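You operate a simulated robot arm through the tools that you are given. There is no shell and no other tool.

You run a simulated two-armed robot. Do the job below in one go: nothing can be reset, and whatever is moved stays where it is left.

## Task
Wax the top of the long block in the bench vise.
Fine: tighten the vise first, use the yellow cloth, put it back and close the wax pot. A coat counts when it lies all over at full strength: go over it till it gets no stronger.

The check looks at the end state, three seconds after you hand in, the way a careful person would. Anything else that was tipped, shoved, dropped, spilled or broken makes it a failure. Flat cloth is picked up by pressing the open fingertips on it (5 to 10 N) and closing them slowly along it; thin cloth reads only 2 to 8 mm in the jaws.

## Robot
Two 7-joint arms with fingered hands on one trunk that stands fixed in place. Base frame: the origin is at the foot of the trunk, x ahead of it, y to its left, z up; the work surface is at about z = 0.92. Units: m, rad, N and s.
The left shoulder is at [0.07, 0.145, 1.187], the right one opposite. With the tool pointing down near the work surface each hand reaches from about 0.42 to 0.8 m from the base axis, measured 20 degrees to its own side. Payload 3.5 kg a hand.
The tool frame of a hand sits at the grasp point between the pads (the TCP): z along the fingers, y along the line on which they close. The tips reach 0.025 m beyond it. The gripper opens to 0.088 m. The gripper's body begins 0.029 m behind the TCP. The gripper is a hand of 4 fingers: y runs from the thumb to the fingers, the wrist lies at [-0.013, -0.097, -0.162] in the tool frame, and closing takes about 1.5 s.
Orientation is that of the tool frame in the base frame, as a unit quaternion [x, y, z, w]. With the fingers straight down and the wrist toward the robot, the tool's x, y and z point along [0, 1, 0], [1, 0, 0] and [0, 0, -1] of the base frame.

## Interface
- The arms move only by the tool servo_tool. It takes "left_targets", "right_targets" or both (then of equal length, played together; a hand with none holds still); each is text: rows parted by semicolons, each of 6 numbers parted by spaces: the shift along the base's x, y, z in mm, then the turn, a rotation vector about the base's x, y, z in rad. In form: tx ty tz ax ay az; .... A call has 1 to 20 rows; each row shifts and turns the commanded pose from where the row before left it. "left_fingers" and "right_fingers" are, for a hand that has rows, the opening, from 0 (shut) to 1 (fully open), set as the call begins (left out, the last holds). Each row takes 0.2 s and may step no farther than 0.05 m and 0.15 rad from the row before; otherwise, or with a gripper value out of range, the whole call is refused. A pose out of reach is approached as far as the arm can. The call stops where the force on the tool passes 40 N (or 10 N more than at its start, if that is more) or the arm is blocked; 0.2 s more then pass. Each finger travels about 0.045 m/s and halts on what it meets, pressing with about 30 N; the grip force reading is that of the motor and also rises with nothing between the fingers. The clock runs only during rows and for 0.2 s after the last one: add rows that do not move to give the fingers time. It gives the time, the measured TCP pose, the force on the tool (base axes), the opening and the grip force at its end, in the units of the frame above (readings bear some noise), with the torque about the TCP (base axes, N m) and any sound that the robot's microphone picked up.
- Cameras (640 x 400 px; columns grow to the right, rows downward): "scene" is now at [0.1284, -0.0397, 1.5023]; the picture's right is [-0.47, -0.89, 0.00], its down [-0.53, 0.28, -0.80] and it looks along [0.71, -0.37, -0.60] (base axes); focal length 348 px, centre (320, 200). "left" rides on the left gripper at [-0.064, -0.083, -0.098] in its tool frame; the picture's right is [-0.62, -0.37, 0.69], its down [0.71, -0.63, 0.30] and it looks along [0.32, 0.68, 0.65] (tool axes); focal length 265 px, centre (320, 200). "right" rides on the right gripper at [0.064, -0.083, -0.098] in its tool frame; the picture's right is [-0.62, 0.37, -0.69], its down [-0.71, -0.63, 0.30] and it looks along [-0.32, 0.68, 0.65] (tool axes); focal length 265 px, centre (320, 200). There is no depth. A picture from a camera that has moved, and an enlarged one, comes with that camera's place and axes in the base frame and with its lens.
- capture(camera): a new picture of that camera. No time passes.
- raise_lower(by): slides the trunk up (or, below 0, down) by that many m; the arms and the scene camera ride with it, the base frame stays. It gives what a move gives, with no picture.
- finger_targets(index, middle, ring, thumb_bend, thumb_turn, hand): sets how far each is bent, from 0 (flat) to 100 (curled in); at 30 the hand is open as for a grip, at 70 the pads meet at the TCP. One left out holds its place. A second passes; each finger stops where it meets its share of the squeeze, and holds until it gets a number again. A gripper value or a shape takes the hand back. It gives what a move gives, with no picture; readings hold the bend of each and the force on the fingers (four entries, about 0 where the hand has none), thumb and palm. thumb_turn goes from beside the hand (0) to across from the fingers (100), as for a grip.
- hand_shape(shape, hand): the hand has 4 fingers and takes this shape, open, in about a second: jaw (thumb against the fingers, like two jaws); tri (thumb and two fingers); tip (a fingertip pinch); poke (one finger out to press); point (the index stretched); flat (the hand flat); cup (the hand cupped); fist (a fist). The gripper value then closes the fingers along that shape, each until it touches; the sizes above hold for jaw. It gives what a move gives, with no picture.
- pan_tilt(pan, tilt): turns the head with the scene camera to pan (to the left, within 1.501 rad either way) and tilt (down, from -0.506 to 1.204), counted from straight ahead of the robot. It gives what a move gives.
- enlarge(camera, box): a new picture of the part [left, top, right, bottom] of that camera's present view, enlarged. No time passes.
- hand_in(): hands the job in; it is judged then, once.

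Places have to be worked out from the pictures, the camera data and where the tool is seen. Open the grippers and draw the arms clear of the work before you hand the job in, unless the task says otherwise.

The tools are called after "Call:" as name(argument=value, ...) on one line, values as JSON. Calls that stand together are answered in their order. servo_tool: Moves the arms, as the interface text tells. Its arguments: {"type":"object","properties":{"left_targets":{"type":"string"},"left_fingers":{"type":"number"},"right_targets":{"type":"string"},"right_fingers":{"type":"number"}},"required":[]} The other tools are called the same way: raise_lower (by) slides the trunk up or down; hand_shape (shape, hand) gives the hand a shape; finger_targets (index, middle, ring, thumb_bend, thumb_turn, hand) moves the fingers one by one; pan_tilt (pan, tilt) turns the head that bears the scene camera; capture (camera) takes a picture; enlarge (camera, box) takes an enlarged picture of a part of a camera's view; hand_in () hands the job in.

At the start:

```text
clock: 0.0
left_position: [0.5607, -0.0143, 1.3005]
left_orientation: [0.707, 0.707, -0.001, 0.0]
left_wrist_force: [-0.4, -0.6, -0.4]
left_ft_torque: [0.01, 0.01, 0.01]
left_gripper_width: 0.0874
left_grip_force: 0.0
left_shape: jaw
left_bend: [30.0, 30.0, 30.0, 30.0, 98.0]
left_finger forces: [0.1, 0.1, 0.0, 0.1, 0.0, 0.0]
right_position: [0.3746, -0.3963, 1.2625]
right_orientation: [0.707, 0.707, 0.0, 0.0]
right_wrist_force: [0.2, 0.4, 0.9]
right_ft_torque: [0.01, 0.01, 0.01]
right_gripper_width: 0.0876
right_grip_force: 0.0
right_shape: jaw
right_bend: [30.0, 30.0, 30.0, 30.0, 98.0]
right_finger forces: [0.0, 0.0, 0.1, 0.0, 0.0, 0.1]
trunk travel left (down, up): [-0.75, 0.09]
head pan, tilt: [-0.483, 0.648]
```

scene: 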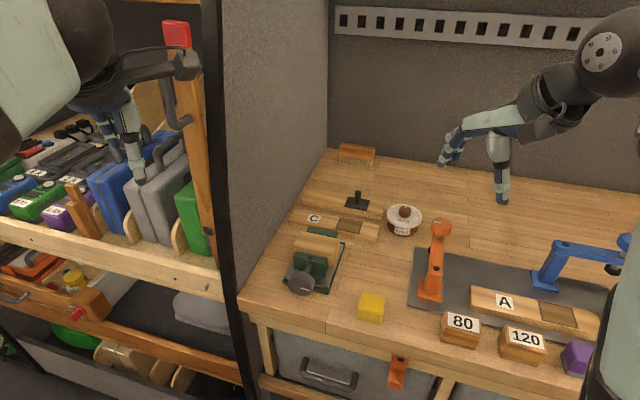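
right: 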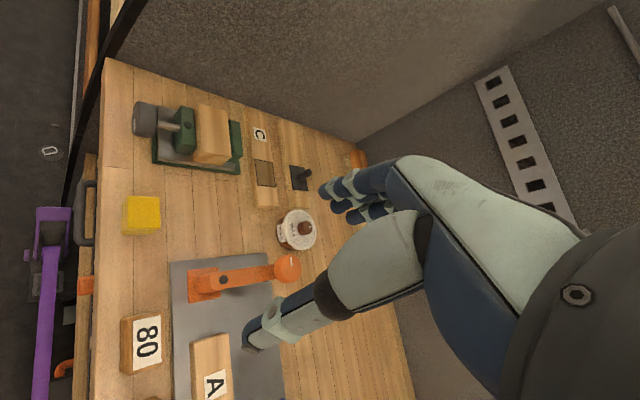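
left: 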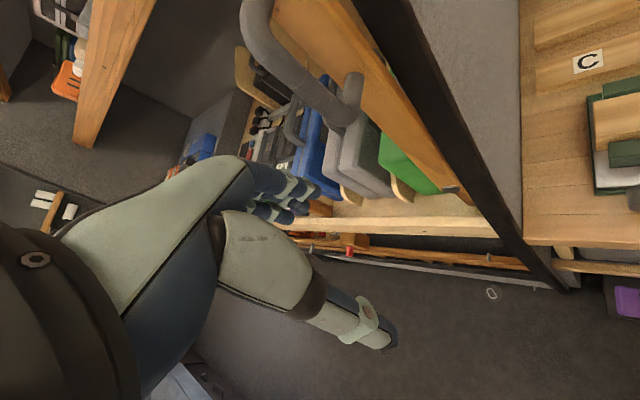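

I'll begin by looking closely at the bench: the vise with a block, wax pot, yellow cloth cube and other items.

Call:
enlarge(camera="scene", box=[240, 130, 460, 330])

Call:
enlarge(camera="scene", box=[400, 200, 640, 400])

Call:
enlarge(camera="right", box=[90, 60, 370, 260])

```text
2.00 times, centred on (350, 230) of scene
camera zoom: at [0.1284, -0.0397, 1.5023], right [-0.47, -0.89, 0.0], down [-0.53, 0.28, -0.8], along [0.71, -0.37, -0.6], focal length 696 px, centre (260, 140)
```

zoom: 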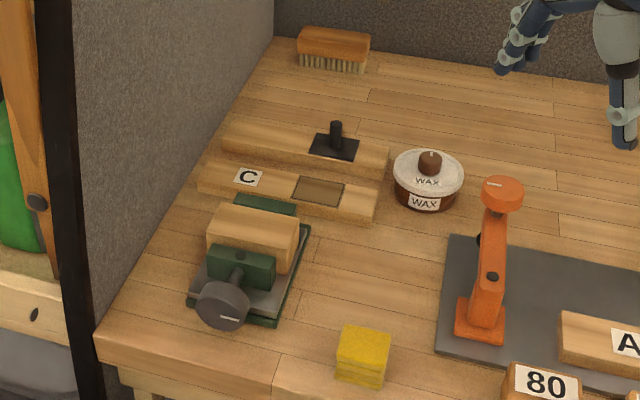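

```text
2.00 times, centred on (520, 300) of scene
camera zoom: at [0.1284, -0.0397, 1.5023], right [-0.47, -0.89, 0.0], down [-0.53, 0.28, -0.8], along [0.71, -0.37, -0.6], focal length 696 px, centre (-80, 0)
```

zoom: 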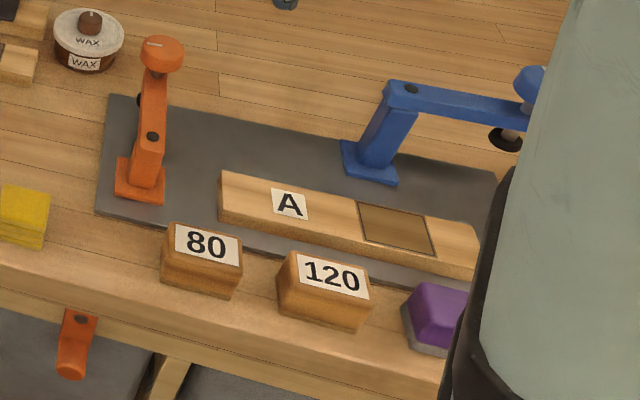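

```text
2.00 times, centred on (230, 160) of right
camera zoom: at [0.2932, -0.333, 1.3606], right [0.37, -0.62, 0.69], down [-0.63, -0.71, -0.3], along [0.68, -0.32, -0.65], focal length 531 px, centre (500, 280)
```

zoom: 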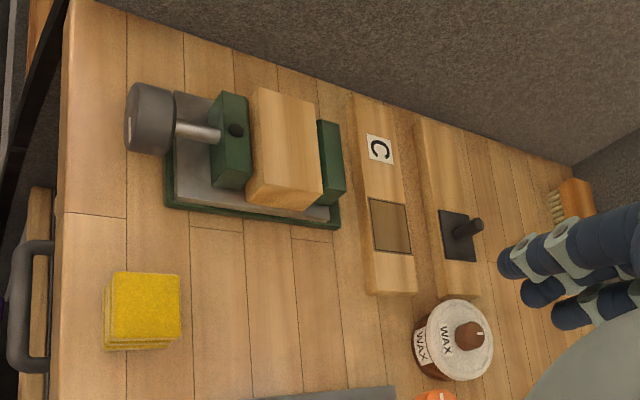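

The bench appears turned about 45° to the base frame (front edge along [-0.7,-0.7]). I'll take tighter enlargements to measure the vise, cloth and pot.

Call:
enlarge(camera="scene", box=[280, 215, 360, 305])

Call:
enlarge(camera="right", box=[120, 80, 260, 190])

Call:
enlarge(camera="scene", box=[340, 180, 460, 330])

Call:
enlarge(camera="right", box=[240, 110, 350, 260])

```text
4.44 times, centred on (320, 260) of scene
camera zoom: at [0.1284, -0.0397, 1.5023], right [-0.47, -0.89, 0.0], down [-0.53, 0.28, -0.8], along [0.71, -0.37, -0.6], focal length 1547 px, centre (320, -67)
```

zoom: 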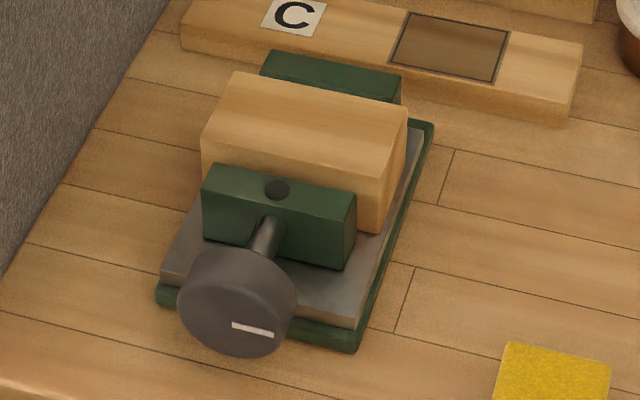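

```text
3.64 times, centred on (190, 135) of right
camera zoom: at [0.2932, -0.333, 1.3606], right [0.37, -0.62, 0.69], down [-0.63, -0.71, -0.3], along [0.68, -0.32, -0.65], focal length 965 px, centre (793, 436)
```

zoom: 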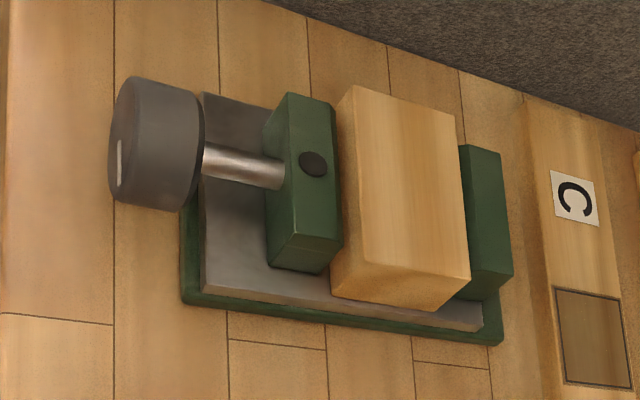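

```text
2.67 times, centred on (400, 255) of scene
camera zoom: at [0.1284, -0.0397, 1.5023], right [-0.47, -0.89, 0.0], down [-0.53, 0.28, -0.8], along [0.71, -0.37, -0.6], focal length 928 px, centre (107, 53)
```

zoom: 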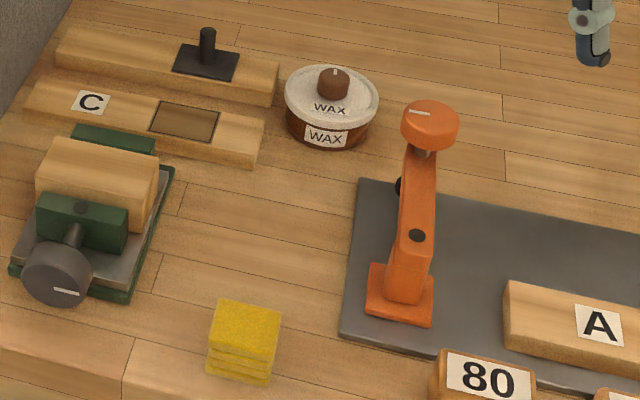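

```text
2.67 times, centred on (295, 185) of right
camera zoom: at [0.2932, -0.333, 1.3606], right [0.37, -0.62, 0.69], down [-0.63, -0.71, -0.3], along [0.68, -0.32, -0.65], focal length 708 px, centre (387, 240)
```

zoom: 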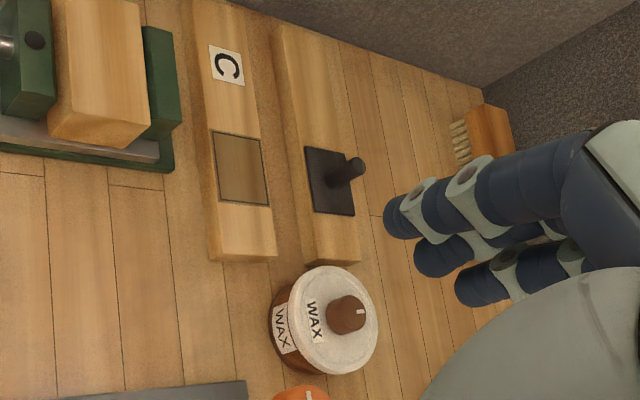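

The vise axis runs along about [0.71,-0.71]; the cloth is a folded pad about 45×45×25 mm at (0.442,-0.311). I'll zoom further into the jaw gap and the cloth.

Call:
enlarge(camera="scene", box=[296, 228, 346, 262])

Call:
enlarge(camera="right", box=[175, 95, 240, 175])

Call:
enlarge(camera="right", box=[115, 180, 175, 250])

Call:
enlarge(camera="scene", box=[380, 195, 430, 245])

```text
11.76 times, centred on (321, 245) of scene
camera zoom: at [0.1284, -0.0397, 1.5023], right [-0.47, -0.89, 0.0], down [-0.53, 0.28, -0.8], along [0.71, -0.37, -0.6], focal length 4095 px, centre (308, -329)
```

zoom: 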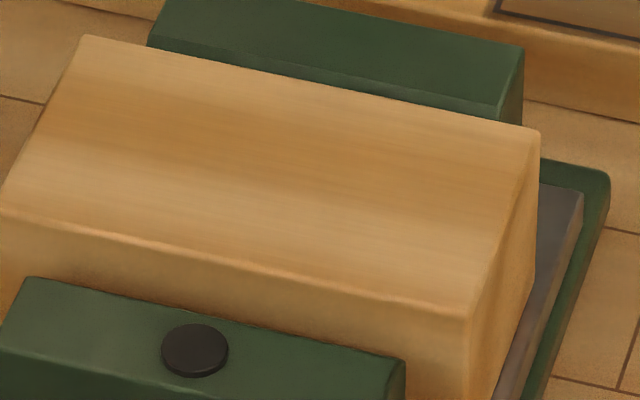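

```text
5.00 times, centred on (208, 135) of right
camera zoom: at [0.2932, -0.333, 1.3606], right [0.37, -0.62, 0.69], down [-0.63, -0.71, -0.3], along [0.68, -0.32, -0.65], focal length 1327 px, centre (882, 525)
```

zoom: 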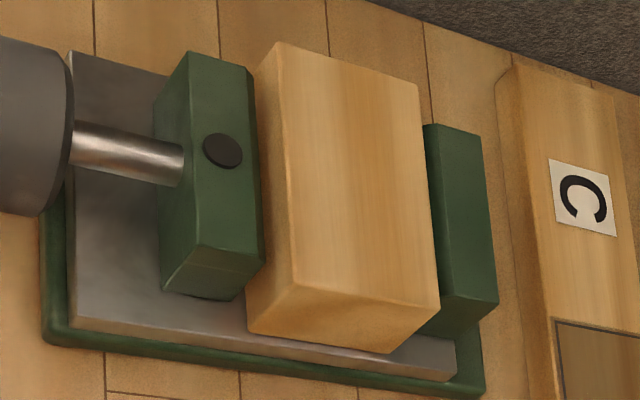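

```text
5.71 times, centred on (145, 215) of right
camera zoom: at [0.2932, -0.333, 1.3606], right [0.37, -0.62, 0.69], down [-0.63, -0.71, -0.3], along [0.68, -0.32, -0.65], focal length 1517 px, centre (1320, 114)
```

zoom: 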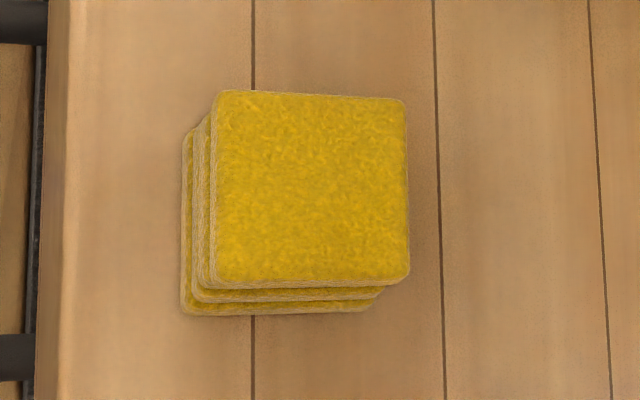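

```text
8.00 times, centred on (405, 220) of scene
camera zoom: at [0.1284, -0.0397, 1.5023], right [-0.47, -0.89, 0.0], down [-0.53, 0.28, -0.8], along [0.71, -0.37, -0.6], focal length 2784 px, centre (-360, 40)
```

zoom: 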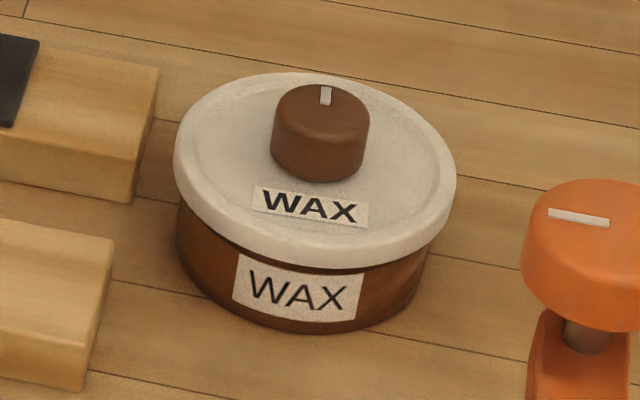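

The block top is at z≈0.98, spanning 88×49 mm, centred near (0.609,-0.2835); a gap of about 4 mm stands between the front jaw and the block, and the vise knob is centred near (0.536,-0.208,0.96). I'll bring the right hand above the knob, yawed +45°, to look.

Call:
servo_tool(right_targets="27 32 -18 0 0 0.131;27 32 -18 0 0 0.131;27 32 -18 0 0 0.131;27 32 -18 0 0 0.131;27 32 -18 0 0 0.131;27 32 -18 0 0 0.131;0 0 0 0 0 0;0 0 0 0 0 0", right_fingers=1)

Call:
capture(camera="scene")

Call:
capture(camera="right")

Call:
capture(camera="left")

```text
clock: 1.8
left_position: [0.5598, -0.0144, 1.3021]
left_orientation: [0.707, 0.707, 0.001, 0.0]
left_wrist_force: [-0.2, 0.2, 0.3]
left_ft_torque: [-0.03, -0.02, 0.0]
left_gripper_width: 0.0875
left_grip_force: 0.0
left_shape: jaw
left_bend: [30.0, 30.0, 30.0, 30.0, 98.0]
left_finger forces: [0.0, 0.1, 0.0, 0.0, 0.0, 0.0]
right_position: [0.5375, -0.2069, 1.1537]
right_orientation: [0.382, 0.924, 0.0, 0.0]
right_wrist_force: [-0.2, -0.1, -0.7]
right_ft_torque: [-0.01, 0.0, 0.01]
right_gripper_width: 0.0877
right_grip_force: 0.0
right_shape: jaw
right_bend: [30.0, 30.0, 30.0, 30.0, 98.0]
right_finger forces: [0.1, 0.1, 0.0, 0.1, 0.0, 0.0]
trunk travel left (down, up): [-0.75, 0.09]
head pan, tilt: [-0.483, 0.648]
```

```text
taken
camera scene: at [0.1278, -0.0398, 1.5023], right [-0.47, -0.89, 0.0], down [-0.53, 0.28, -0.8], along [0.71, -0.37, -0.6], focal length 348 px, centre (320, 200)
```

scene: 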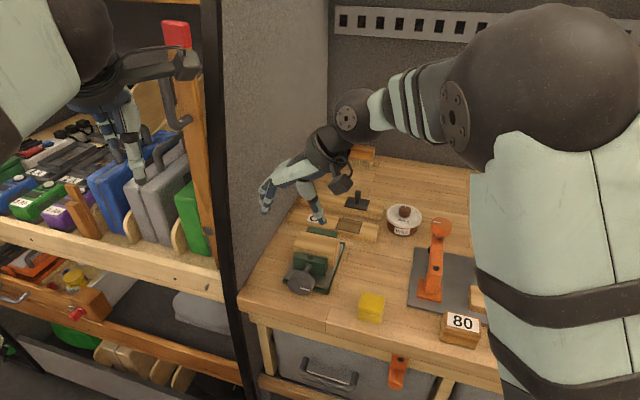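

```text
taken
camera right: at [0.4348, -0.2206, 1.2528], right [0.7, -0.18, 0.69], down [0.06, -0.95, -0.3], along [0.71, 0.26, -0.65], focal length 265 px, centre (320, 200)
```

right: 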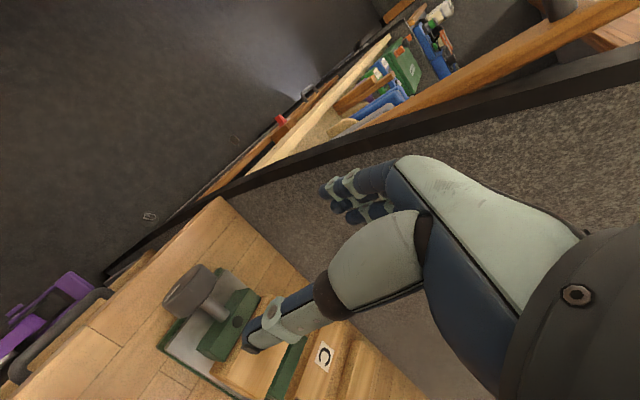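

```text
taken
camera left: at [0.477, -0.0775, 1.4015], right [-0.37, -0.62, -0.69], down [-0.63, 0.71, -0.3], along [0.68, 0.32, -0.65], focal length 265 px, centre (320, 200)
```

left: 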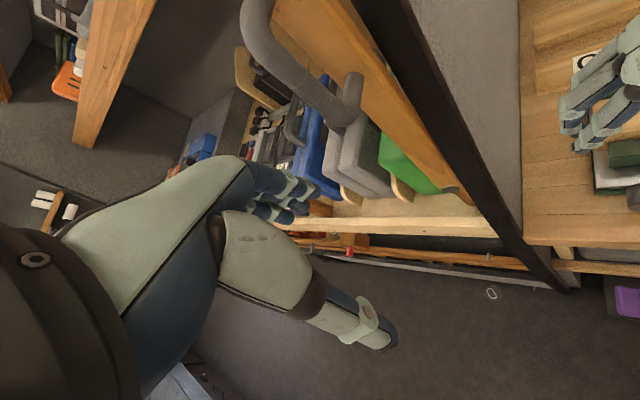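

The scene matches my estimates. I'll tilt the hand −20° about the vise axis and hover just above the knob with a partly open grip.

Call:
servo_tool(right_targets="8 5 -36 -0.0823 0.0823 0;9 5 -36 -0.0823 0.0823 0;8 4 -37 -0.0823 0.0823 0;0 0 0 0 0 0;0 0 0 0 0 0", right_fingers=0.8)

Call:
enlarge(camera="scene", box=[240, 160, 380, 310])

Call:
capture(camera="right")

```text
clock: 3.0
left_position: [0.5612, -0.0136, 1.3002]
left_orientation: [0.707, 0.707, 0.0, 0.0]
left_wrist_force: [-0.8, -0.3, -0.5]
left_ft_torque: [-0.02, -0.02, -0.01]
left_gripper_width: 0.0878
left_grip_force: 0.0
left_shape: jaw
left_bend: [30.0, 30.0, 30.0, 30.0, 98.0]
left_finger forces: [0.1, 0.0, 0.1, 0.0, 0.1, 0.1]
right_position: [0.5603, -0.1938, 1.0436]
right_orientation: [0.376, 0.91, -0.161, -0.066]
right_wrist_force: [0.1, -0.3, 0.1]
right_ft_torque: [0.01, -0.01, 0.02]
right_gripper_width: 0.0706
right_grip_force: 0.1
right_shape: jaw
right_bend: [27.0, 34.0, 31.0, 49.0, 99.0]
right_finger forces: [0.0, 0.0, 0.0, 0.0, 0.0, 0.1]
trunk travel left (down, up): [-0.75, 0.09]
head pan, tilt: [-0.483, 0.648]
```

```text
2.67 times, centred on (310, 235) of scene
camera zoom: at [0.1282, -0.0397, 1.5023], right [-0.47, -0.89, 0.0], down [-0.53, 0.28, -0.8], along [0.71, -0.37, -0.6], focal length 928 px, centre (347, 107)
```

zoom: 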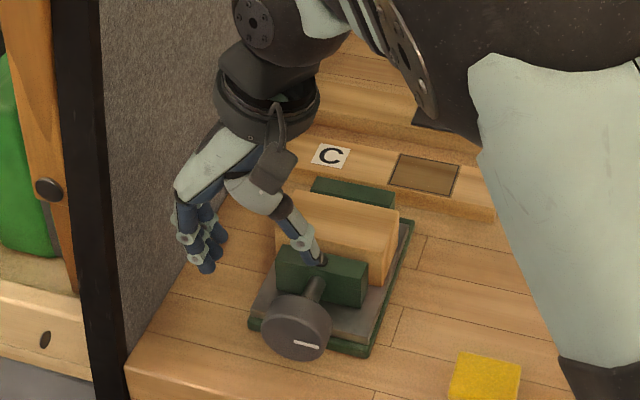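

```text
taken
camera right: at [0.4856, -0.1792, 1.1647], right [0.85, -0.02, 0.52], down [0.01, -1.0, -0.07], along [0.52, 0.07, -0.85], focal length 265 px, centre (320, 200)
```

right: 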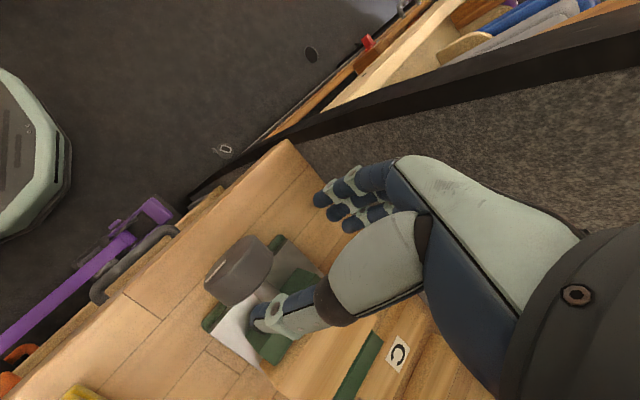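

The hand sits as computed, thumb right and fingers left of the knob. I'll advance along the tool axis 45 mm and check the straddle.

Call:
servo_tool(right_targets="-3.6 -3.6 -14.1 0 0 0;-3.6 -3.6 -14.1 0 0 0;-3.6 -3.6 -14.1 0 0 0;0 0 0 0 0 0")

Call:
enlarge(camera="scene", box=[260, 200, 360, 310])

Call:
enlarge(camera="right", box=[180, 140, 420, 380])

```text
clock: 4.0
left_position: [0.5606, -0.0145, 1.3004]
left_orientation: [0.707, 0.707, 0.0, 0.0]
left_wrist_force: [-0.7, -0.3, 0.0]
left_ft_torque: [0.02, 0.01, 0.0]
left_gripper_width: 0.0875
left_grip_force: 0.1
left_shape: jaw
left_bend: [30.0, 30.0, 30.0, 30.0, 98.0]
left_finger forces: [0.0, 0.0, 0.1, 0.0, 0.1, 0.0]
right_position: [0.5501, -0.202, 1.0027]
right_orientation: [0.376, 0.91, -0.161, -0.067]
right_wrist_force: [-0.3, -0.1, -0.5]
right_ft_torque: [0.0, 0.02, 0.0]
right_gripper_width: 0.0705
right_grip_force: 0.0
right_shape: jaw
right_bend: [27.0, 34.0, 31.0, 49.0, 99.0]
right_finger forces: [0.1, 0.1, 0.1, 0.0, 0.0, 0.0]
trunk travel left (down, up): [-0.75, 0.09]
head pan, tilt: [-0.483, 0.648]
```

```text
3.64 times, centred on (310, 255) of scene
camera zoom: at [0.1283, -0.0396, 1.5023], right [-0.47, -0.89, 0.0], down [-0.53, 0.28, -0.8], along [0.71, -0.37, -0.6], focal length 1266 px, centre (356, 0)
```

zoom: 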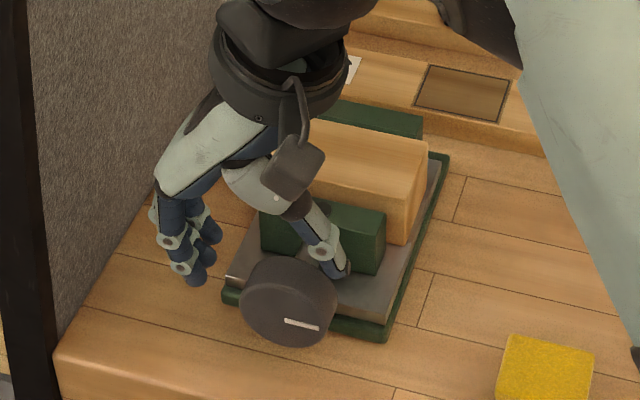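

```text
1.67 times, centred on (300, 260) of right
camera zoom: at [0.4757, -0.1886, 1.1237], right [0.85, -0.03, 0.52], down [0.01, -1.0, -0.07], along [0.52, 0.07, -0.85], focal length 442 px, centre (353, 100)
```

zoom: 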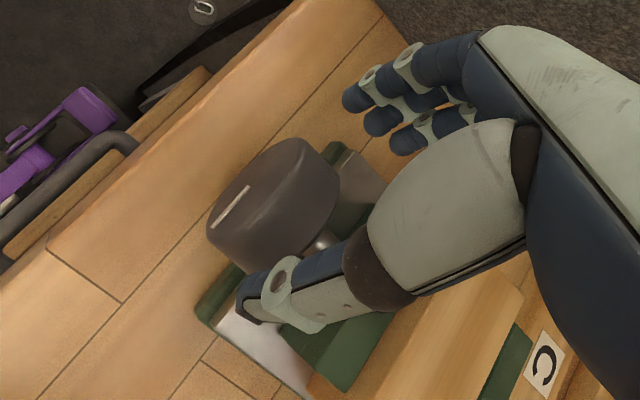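

Projections agree: thumb comes down on the knob's right side, fingers left. I'll advance the last 31 mm.

Call:
servo_tool(right_targets="-2.5 -2.5 -9.7 0 0 0;-2.5 -2.5 -9.7 0 0 0;-2.5 -2.5 -9.7 0 0 0;0 0 0 0 0 0")

Call:
enlarge(camera="scene", box=[260, 200, 360, 310])

Call:
enlarge(camera="right", box=[180, 140, 420, 380])

```text
clock: 5.0
left_position: [0.5585, -0.0129, 1.3034]
left_orientation: [0.707, 0.707, 0.0, 0.0]
left_wrist_force: [-0.1, 0.1, -0.1]
left_ft_torque: [-0.04, -0.01, 0.03]
left_gripper_width: 0.0876
left_grip_force: 0.1
left_shape: jaw
left_bend: [30.0, 30.0, 30.0, 30.0, 98.0]
left_finger forces: [0.0, 0.0, 0.1, 0.0, 0.0, 0.0]
right_position: [0.5432, -0.2084, 0.9757]
right_orientation: [0.376, 0.91, -0.159, -0.065]
right_wrist_force: [2.1, 1.7, 13.5]
right_ft_torque: [0.11, -0.64, 0.08]
right_gripper_width: 0.0704
right_grip_force: 0.0
right_shape: jaw
right_bend: [27.0, 34.0, 30.0, 49.0, 99.0]
right_finger forces: [0.0, 0.0, 13.2, 0.0, 0.0, 0.1]
trunk travel left (down, up): [-0.75, 0.09]
head pan, tilt: [-0.483, 0.648]
```

```text
3.64 times, centred on (310, 255) of scene
camera zoom: at [0.1268, -0.0385, 1.5027], right [-0.47, -0.89, 0.0], down [-0.53, 0.28, -0.8], along [0.71, -0.37, -0.6], focal length 1266 px, centre (356, 0)
```

zoom: 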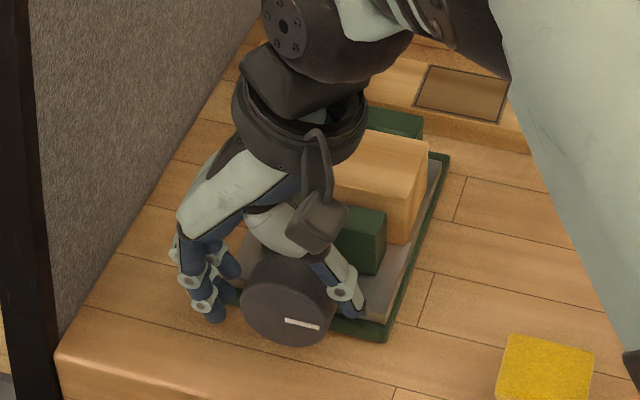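

```text
1.67 times, centred on (300, 260) of right
camera zoom: at [0.4672, -0.1944, 1.0966], right [0.85, -0.02, 0.53], down [0.02, -1.0, -0.07], along [0.53, 0.07, -0.85], focal length 442 px, centre (353, 100)
```

zoom: 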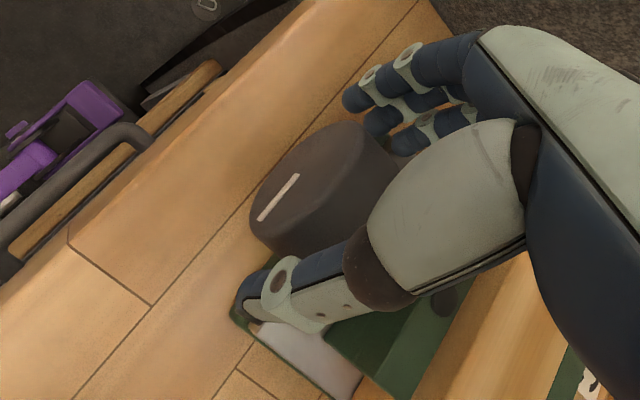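

The ring finger met the vise's base plate (about z 0.94, 13 N). I'll back off, reduce the tilt to −10° and shift a few mm toward the front so the fingers clear the plate.

Call:
servo_tool(right_targets="2.4 2.4 9.4 0 0 0;-3 -0.4 1 0.0617 -0.0617 0;-2.9 -0.3 0 0.0617 -0.0617 0;-1.3 -1.2 -9.8 0 0 0;0 0 0 0 0 0")

Call:
enlarge(camera="scene", box=[260, 200, 360, 310])

```text
clock: 6.2
left_position: [0.5607, -0.0143, 1.3007]
left_orientation: [0.707, 0.707, 0.0, 0.0]
left_wrist_force: [-0.2, 0.9, -0.2]
left_ft_torque: [0.01, 0.01, -0.04]
left_gripper_width: 0.0876
left_grip_force: 0.1
left_shape: jaw
left_bend: [30.0, 30.0, 30.0, 30.0, 98.0]
left_finger forces: [0.1, 0.0, 0.0, 0.0, 0.0, 0.0]
right_position: [0.5381, -0.2074, 0.9742]
right_orientation: [0.38, 0.921, -0.081, -0.033]
right_wrist_force: [-0.1, -0.4, -0.4]
right_ft_torque: [0.0, 0.04, -0.04]
right_gripper_width: 0.0704
right_grip_force: 0.1
right_shape: jaw
right_bend: [27.0, 34.0, 31.0, 49.0, 99.0]
right_finger forces: [0.0, 0.0, 0.0, 0.0, 0.1, 0.0]
trunk travel left (down, up): [-0.75, 0.09]
head pan, tilt: [-0.483, 0.648]
```

```text
3.64 times, centred on (310, 255) of scene
camera zoom: at [0.1282, -0.0395, 1.5023], right [-0.47, -0.89, 0.0], down [-0.53, 0.28, -0.8], along [0.71, -0.37, -0.6], focal length 1266 px, centre (356, 0)
```

zoom: 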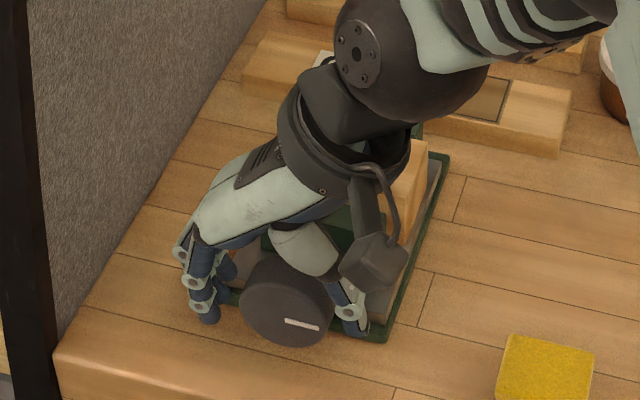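

No contact now. I'll close on the knob.

Call:
servo_tool(right_targets="0 0 0 0 0 0;0 0 0 0 0 0;0 0 0 0 0 0;0 0 0 0 0 0;0 0 0 0 0 0;0 0 0 0 0 0", right_fingers=0)

Call:
enlarge(camera="scene", box=[260, 200, 360, 310])

Call:
enlarge(camera="right", box=[180, 140, 420, 380])

```text
clock: 7.6
left_position: [0.5613, -0.015, 1.3011]
left_orientation: [0.707, 0.707, -0.001, 0.0]
left_wrist_force: [-0.2, -1.4, -0.7]
left_ft_torque: [0.01, 0.02, -0.03]
left_gripper_width: 0.0874
left_grip_force: 0.1
left_shape: jaw
left_bend: [30.0, 30.0, 30.0, 30.0, 98.0]
left_finger forces: [0.0, 0.1, 0.1, 0.1, 0.0, 0.0]
right_position: [0.5386, -0.209, 0.974]
right_orientation: [0.38, 0.921, -0.082, -0.034]
right_wrist_force: [-4.2, -2.3, -6.2]
right_ft_torque: [0.08, 0.03, 0.02]
right_gripper_width: 0.0403
right_grip_force: 30.2
right_shape: jaw
right_bend: [74.0, 48.0, 54.0, 69.0, 100.0]
right_finger forces: [15.9, 9.0, 0.1, 0.0, 27.7, 0.0]
trunk travel left (down, up): [-0.75, 0.09]
head pan, tilt: [-0.483, 0.648]
```

```text
3.64 times, centred on (310, 255) of scene
camera zoom: at [0.1286, -0.0407, 1.5022], right [-0.47, -0.89, 0.0], down [-0.53, 0.28, -0.8], along [0.71, -0.37, -0.6], focal length 1266 px, centre (356, 0)
```

zoom: 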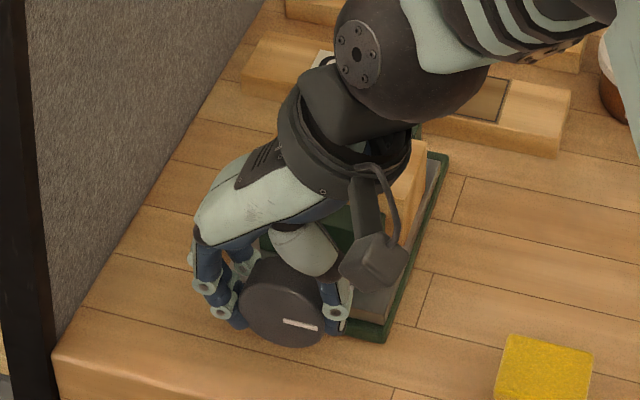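

```text
1.67 times, centred on (300, 260) of right
camera zoom: at [0.4484, -0.2102, 1.0848], right [0.78, -0.1, 0.62], down [0.03, -0.98, -0.19], along [0.62, 0.17, -0.76], focal length 442 px, centre (353, 100)
```

zoom: 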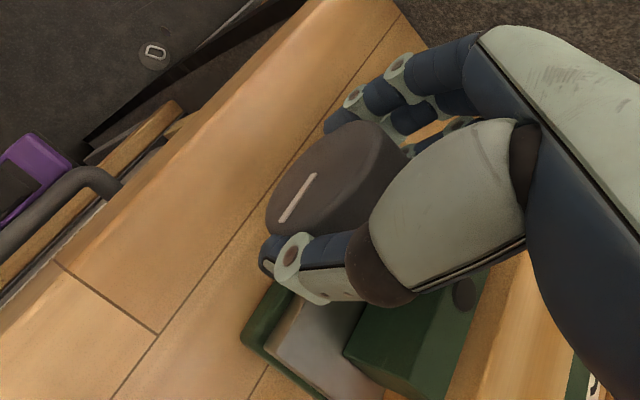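

Firm grip (index, middle, thumb). I'll turn clockwise (as seen from the front) about the vise axis by 45°, tracking the arc.

Call:
servo_tool(right_targets="-1.38 -1.38 0.22 0.0926 -0.0926 0;-1.38 -1.38 -0.05 0.0926 -0.0926 0;-1.37 -1.37 -0.3 0.0926 -0.0926 0;-1.33 -1.33 -0.54 0.0926 -0.0926 0;-1.27 -1.27 -0.79 0.0926 -0.0926 0;-1.18 -1.18 -1.02 0.0926 -0.0926 0")

Call:
enlarge(camera="scene", box=[260, 200, 360, 310])

Call:
enlarge(camera="right", box=[180, 140, 420, 380])

```text
clock: 9.0
left_position: [0.5617, -0.0142, 1.3001]
left_orientation: [0.707, 0.707, 0.001, -0.001]
left_wrist_force: [-0.2, -0.8, 0.3]
left_ft_torque: [0.01, -0.01, -0.06]
left_gripper_width: 0.0878
left_grip_force: 0.1
left_shape: jaw
left_bend: [30.0, 30.0, 30.0, 30.0, 98.0]
left_finger forces: [0.0, 0.0, 0.0, 0.1, 0.0, 0.1]
right_position: [0.5323, -0.2172, 0.9731]
right_orientation: [0.365, 0.881, 0.279, 0.117]
right_wrist_force: [2.5, 0.0, -1.4]
right_ft_torque: [-0.05, 0.02, -0.03]
right_gripper_width: 0.0393
right_grip_force: 30.2
right_shape: jaw
right_bend: [74.0, 48.0, 54.0, 70.0, 100.0]
right_finger forces: [18.0, 10.1, 0.0, 0.1, 26.4, 0.0]
trunk travel left (down, up): [-0.75, 0.09]
head pan, tilt: [-0.483, 0.648]
```

```text
3.64 times, centred on (310, 255) of scene
camera zoom: at [0.13, -0.0408, 1.5022], right [-0.47, -0.89, 0.0], down [-0.54, 0.28, -0.8], along [0.71, -0.37, -0.6], focal length 1266 px, centre (356, 0)
```

zoom: 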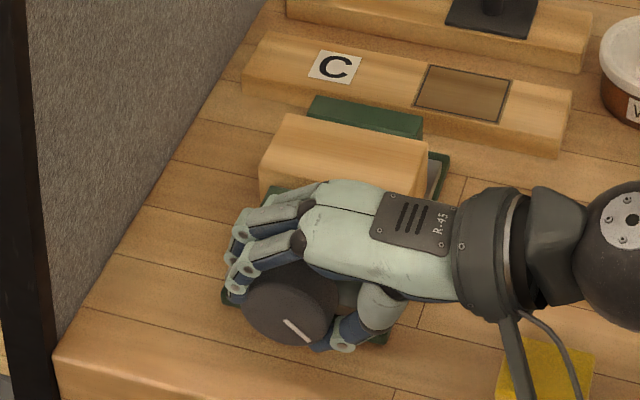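

```text
1.67 times, centred on (300, 260) of right
camera zoom: at [0.3998, -0.2603, 1.0042], right [0.37, -0.51, 0.78], down [0.27, -0.75, -0.61], along [0.89, 0.43, -0.14], focal length 442 px, centre (353, 100)
```

zoom: 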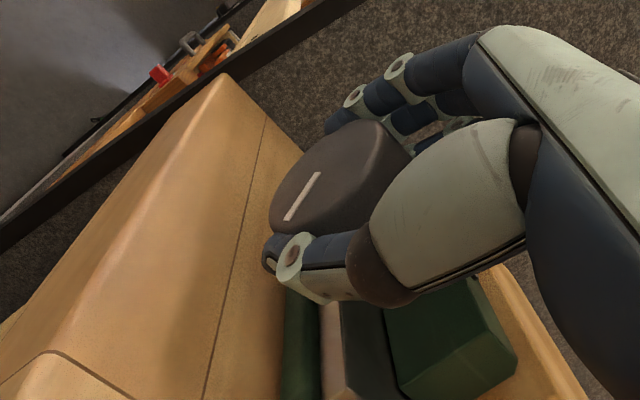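

The knob turned with the hand with almost no torque. I'll open, rotate back about the axis to −10° and regrip.

Call:
servo_tool(right_targets="0 0 0 0 0 0;0 0 0 0 0 0;0 0 0 0 0 0;0 0 0 0 0 0;0 0 0 0 0 0;1.18 1.18 1.02 -0.0926 0.0926 0;1.27 1.27 0.79 -0.0926 0.0926 0;1.33 1.33 0.54 -0.0926 0.0926 0;1.37 1.37 0.3 -0.0926 0.0926 0;1.38 1.38 0.05 -0.0926 0.0926 0;1.38 1.38 -0.22 -0.0926 0.0926 0;0 0 0 0 0 0", right_fingers=0.8)

Call:
enlarge(camera="scene", box=[260, 200, 360, 310])

Call:
servo_tool(right_targets="0 0 0 0 0 0;0 0 0 0 0 0;0 0 0 0 0 0;0 0 0 0 0 0;0 0 0 0 0 0;0 0 0 0 0 0", right_fingers=0)

Call:
enlarge(camera="right", box=[180, 140, 420, 380])

```text
clock: 11.6
left_position: [0.56, -0.0136, 1.3013]
left_orientation: [0.707, 0.708, 0.0, -0.001]
left_wrist_force: [-0.3, -1.0, 0.4]
left_ft_torque: [-0.02, 0.0, -0.02]
left_gripper_width: 0.0876
left_grip_force: 0.0
left_shape: jaw
left_bend: [30.0, 30.0, 30.0, 30.0, 98.0]
left_finger forces: [0.0, 0.0, 0.0, 0.0, 0.1, 0.1]
right_position: [0.5403, -0.2084, 0.9753]
right_orientation: [0.381, 0.92, -0.081, -0.034]
right_wrist_force: [-0.4, 0.6, 0.0]
right_ft_torque: [0.05, -0.01, -0.01]
right_gripper_width: 0.0702
right_grip_force: 0.0
right_shape: jaw
right_bend: [27.0, 34.0, 32.0, 49.0, 99.0]
right_finger forces: [0.1, 0.0, 0.1, 0.0, 0.0, 0.0]
trunk travel left (down, up): [-0.75, 0.09]
head pan, tilt: [-0.483, 0.648]
```

```text
3.64 times, centred on (310, 255) of scene
camera zoom: at [0.1283, -0.0402, 1.5023], right [-0.47, -0.89, 0.0], down [-0.53, 0.28, -0.8], along [0.71, -0.37, -0.6], focal length 1266 px, centre (356, 0)
```

zoom: 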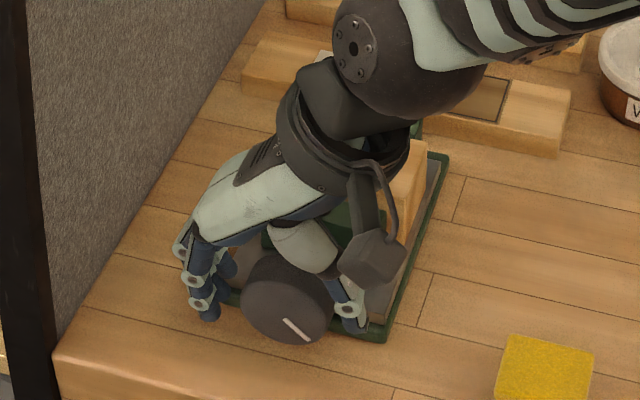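

```text
clock: 13.0
left_position: [0.5606, -0.0144, 1.302]
left_orientation: [0.707, 0.708, 0.0, 0.0]
left_wrist_force: [-0.2, 0.2, 0.0]
left_ft_torque: [-0.04, 0.02, 0.0]
left_gripper_width: 0.0872
left_grip_force: 0.1
left_shape: jaw
left_bend: [30.0, 30.0, 30.0, 30.0, 98.0]
left_finger forces: [0.0, 0.0, 0.0, 0.0, 0.1, 0.0]
right_position: [0.5398, -0.2086, 0.9738]
right_orientation: [0.381, 0.92, -0.081, -0.034]
right_wrist_force: [-3.3, -1.7, -2.9]
right_ft_torque: [0.01, 0.02, 0.04]
right_gripper_width: 0.0404
right_grip_force: 30.1
right_shape: jaw
right_bend: [74.0, 49.0, 54.0, 68.0, 100.0]
right_finger forces: [16.0, 9.0, 0.1, 0.0, 27.2, 0.0]
trunk travel left (down, up): [-0.75, 0.09]
head pan, tilt: [-0.483, 0.648]
```

```text
1.67 times, centred on (300, 260) of right
camera zoom: at [0.4494, -0.2102, 1.0855], right [0.78, -0.1, 0.62], down [0.03, -0.98, -0.19], along [0.62, 0.17, -0.76], focal length 442 px, centre (353, 100)
```

zoom: 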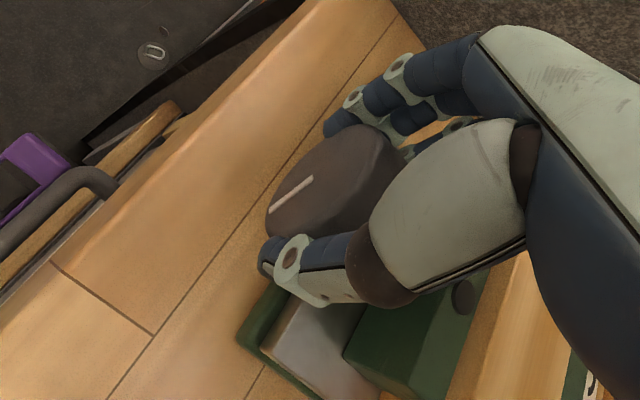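

The turn stuck (mark stays rotated ~45°). Second clockwise stroke.

Call:
servo_tool(right_targets="-1.38 -1.38 0.22 0.0926 -0.0926 0;-1.38 -1.38 -0.05 0.0926 -0.0926 0;-1.37 -1.37 -0.3 0.0926 -0.0926 0;-1.33 -1.33 -0.54 0.0926 -0.0926 0;-1.27 -1.27 -0.79 0.0926 -0.0926 0;-1.18 -1.18 -1.02 0.0926 -0.0926 0")

Call:
enlarge(camera="scene", box=[260, 200, 360, 310])

Call:
enlarge(camera="right", box=[180, 140, 420, 380])

```text
clock: 14.4
left_position: [0.5605, -0.0146, 1.3006]
left_orientation: [0.707, 0.707, -0.001, -0.001]
left_wrist_force: [0.0, 0.0, -0.4]
left_ft_torque: [0.02, 0.03, -0.02]
left_gripper_width: 0.0876
left_grip_force: 0.1
left_shape: jaw
left_bend: [30.0, 30.0, 30.0, 30.0, 98.0]
left_finger forces: [0.0, 0.0, 0.0, 0.0, 0.1, 0.0]
right_position: [0.5303, -0.2167, 0.9738]
right_orientation: [0.364, 0.88, 0.281, 0.116]
right_wrist_force: [3.9, -2.7, 4.0]
right_ft_torque: [-0.03, -0.02, -0.07]
right_gripper_width: 0.04
right_grip_force: 30.1
right_shape: jaw
right_bend: [74.0, 48.0, 57.0, 69.0, 100.0]
right_finger forces: [18.6, 10.5, 1.1, 0.1, 26.5, 0.1]
trunk travel left (down, up): [-0.75, 0.09]
head pan, tilt: [-0.483, 0.648]
```

```text
3.64 times, centred on (310, 255) of scene
camera zoom: at [0.1293, -0.0415, 1.5022], right [-0.47, -0.89, 0.0], down [-0.53, 0.28, -0.8], along [0.71, -0.37, -0.6], focal length 1266 px, centre (356, 0)
```

zoom: 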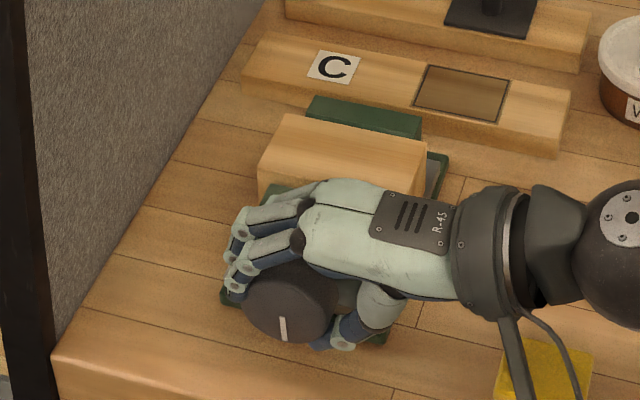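

```text
1.67 times, centred on (300, 260) of right
camera zoom: at [0.3997, -0.2607, 1.0049], right [0.37, -0.51, 0.78], down [0.27, -0.74, -0.61], along [0.89, 0.43, -0.14], focal length 442 px, centre (353, 100)
```

zoom: 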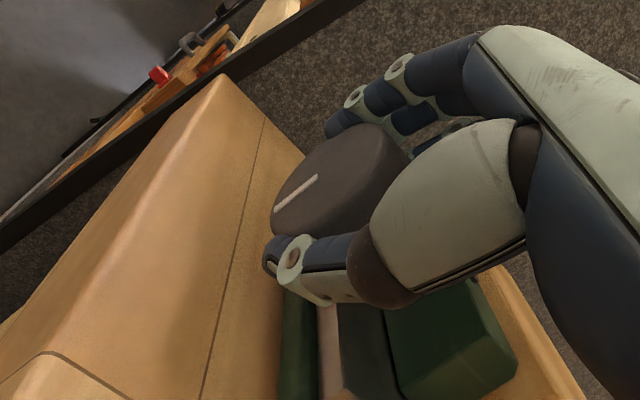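

The mark is now at 6 o'clock (90° turned), torque still small. Return and regrip, then a third stroke.

Call:
servo_tool(right_targets="0 0 0 0 0 0;0 0 0 0 0 0;0 0 0 0 0 0;0 0 0 0 0 0;0 0 0 0 0 0;1.18 1.18 1.02 -0.0926 0.0926 0;1.27 1.27 0.79 -0.0926 0.0926 0;1.33 1.33 0.54 -0.0926 0.0926 0;1.37 1.37 0.3 -0.0926 0.0926 0;1.38 1.38 0.05 -0.0926 0.0926 0;1.38 1.38 -0.22 -0.0926 0.0926 0;0 0 0 0 0 0", right_fingers=0.8)

Call:
servo_tool(right_targets="0 0 0 0 0 0;0 0 0 0 0 0;0 0 0 0 0 0;0 0 0 0 0 0;0 0 0 0 0 0;0 0 0 0 0 0", right_fingers=0)

Call:
servo_tool(right_targets="-1.38 -1.38 0.22 0.0926 -0.0926 0;-1.38 -1.38 -0.05 0.0926 -0.0926 0;-1.37 -1.37 -0.3 0.0926 -0.0926 0;-1.33 -1.33 -0.54 0.0926 -0.0926 0;-1.27 -1.27 -0.79 0.0926 -0.0926 0;-1.18 -1.18 -1.02 0.0926 -0.0926 0")

Call:
enlarge(camera="scene", box=[260, 200, 360, 310])

Call:
enlarge(camera="right", box=[180, 140, 420, 380])

```text
clock: 17.0
left_position: [0.5612, -0.014, 1.3021]
left_orientation: [0.707, 0.707, 0.0, -0.001]
left_wrist_force: [-0.3, 0.7, -0.1]
left_ft_torque: [0.04, -0.01, 0.0]
left_gripper_width: 0.0874
left_grip_force: 0.0
left_shape: jaw
left_bend: [30.0, 30.0, 30.0, 30.0, 98.0]
left_finger forces: [0.0, 0.0, 0.0, 0.0, 0.0, 0.0]
right_position: [0.5388, -0.2101, 0.9728]
right_orientation: [0.381, 0.921, -0.082, -0.034]
right_wrist_force: [-0.5, -0.2, -0.1]
right_ft_torque: [0.0, 0.03, -0.02]
right_gripper_width: 0.0704
right_grip_force: 0.0
right_shape: jaw
right_bend: [27.0, 34.0, 32.0, 49.0, 99.0]
right_finger forces: [0.0, 0.1, 0.0, 0.1, 0.0, 0.0]
trunk travel left (down, up): [-0.75, 0.09]
head pan, tilt: [-0.483, 0.648]
```

```text
clock: 18.4
left_position: [0.5598, -0.0143, 1.3007]
left_orientation: [0.707, 0.707, 0.001, -0.002]
left_wrist_force: [0.4, 0.3, -0.4]
left_ft_torque: [0.02, 0.0, 0.02]
left_gripper_width: 0.0875
left_grip_force: 0.2
left_shape: jaw
left_bend: [30.0, 30.0, 30.0, 30.0, 98.0]
left_finger forces: [0.0, 0.0, 0.0, 0.0, 0.0, 0.0]
right_position: [0.5369, -0.2101, 0.9746]
right_orientation: [0.381, 0.92, -0.081, -0.034]
right_wrist_force: [-5.1, -3.6, -7.1]
right_ft_torque: [-0.02, 0.07, 0.08]
right_gripper_width: 0.0367
right_grip_force: 29.8
right_shape: jaw
right_bend: [74.0, 48.0, 58.0, 70.0, 100.0]
right_finger forces: [13.8, 10.2, 3.2, 0.0, 27.6, 0.0]
trunk travel left (down, up): [-0.75, 0.09]
head pan, tilt: [-0.483, 0.648]
```

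```text
clock: 19.8
left_position: [0.5624, -0.0159, 1.3009]
left_orientation: [0.707, 0.707, 0.0, -0.001]
left_wrist_force: [0.0, -0.1, 0.1]
left_ft_torque: [-0.03, -0.01, -0.01]
left_gripper_width: 0.0878
left_grip_force: 0.0
left_shape: jaw
left_bend: [30.0, 30.0, 30.0, 30.0, 98.0]
left_finger forces: [0.0, 0.0, 0.1, 0.0, 0.1, 0.1]
right_position: [0.5327, -0.2175, 0.9722]
right_orientation: [0.365, 0.88, 0.28, 0.117]
right_wrist_force: [2.1, -1.2, -3.0]
right_ft_torque: [-0.07, -0.07, 0.05]
right_gripper_width: 0.0356
right_grip_force: 30.3
right_shape: jaw
right_bend: [74.0, 49.0, 58.0, 71.0, 100.0]
right_finger forces: [13.4, 11.2, 4.0, 0.0, 26.0, 0.0]
trunk travel left (down, up): [-0.75, 0.09]
head pan, tilt: [-0.483, 0.648]
```

```text
3.64 times, centred on (310, 255) of scene
camera zoom: at [0.1302, -0.0411, 1.5022], right [-0.47, -0.89, 0.0], down [-0.54, 0.28, -0.8], along [0.7, -0.37, -0.61], focal length 1266 px, centre (356, 0)
```

zoom: 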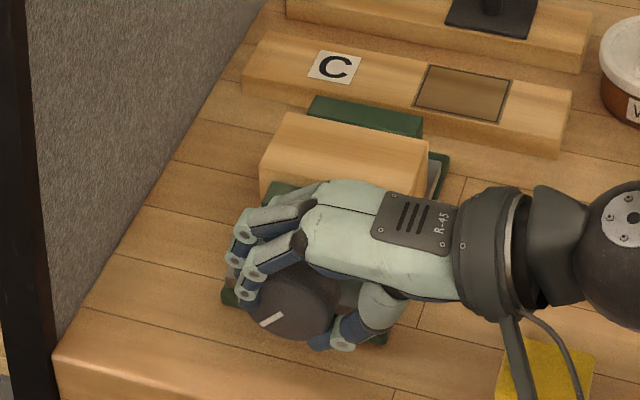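

```text
1.67 times, centred on (300, 260) of right
camera zoom: at [0.4, -0.2612, 1.004], right [0.37, -0.51, 0.78], down [0.27, -0.75, -0.61], along [0.89, 0.43, -0.14], focal length 442 px, centre (353, 100)
```

zoom: 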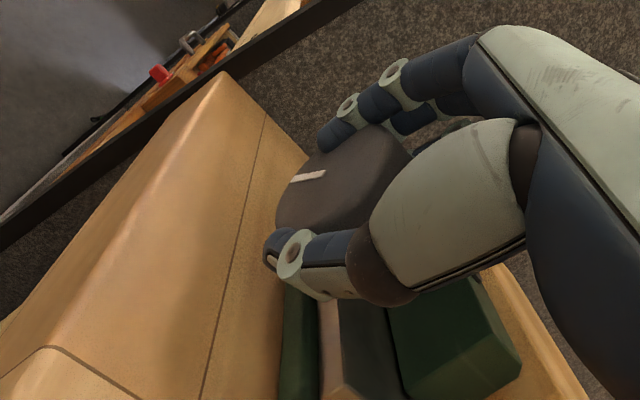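

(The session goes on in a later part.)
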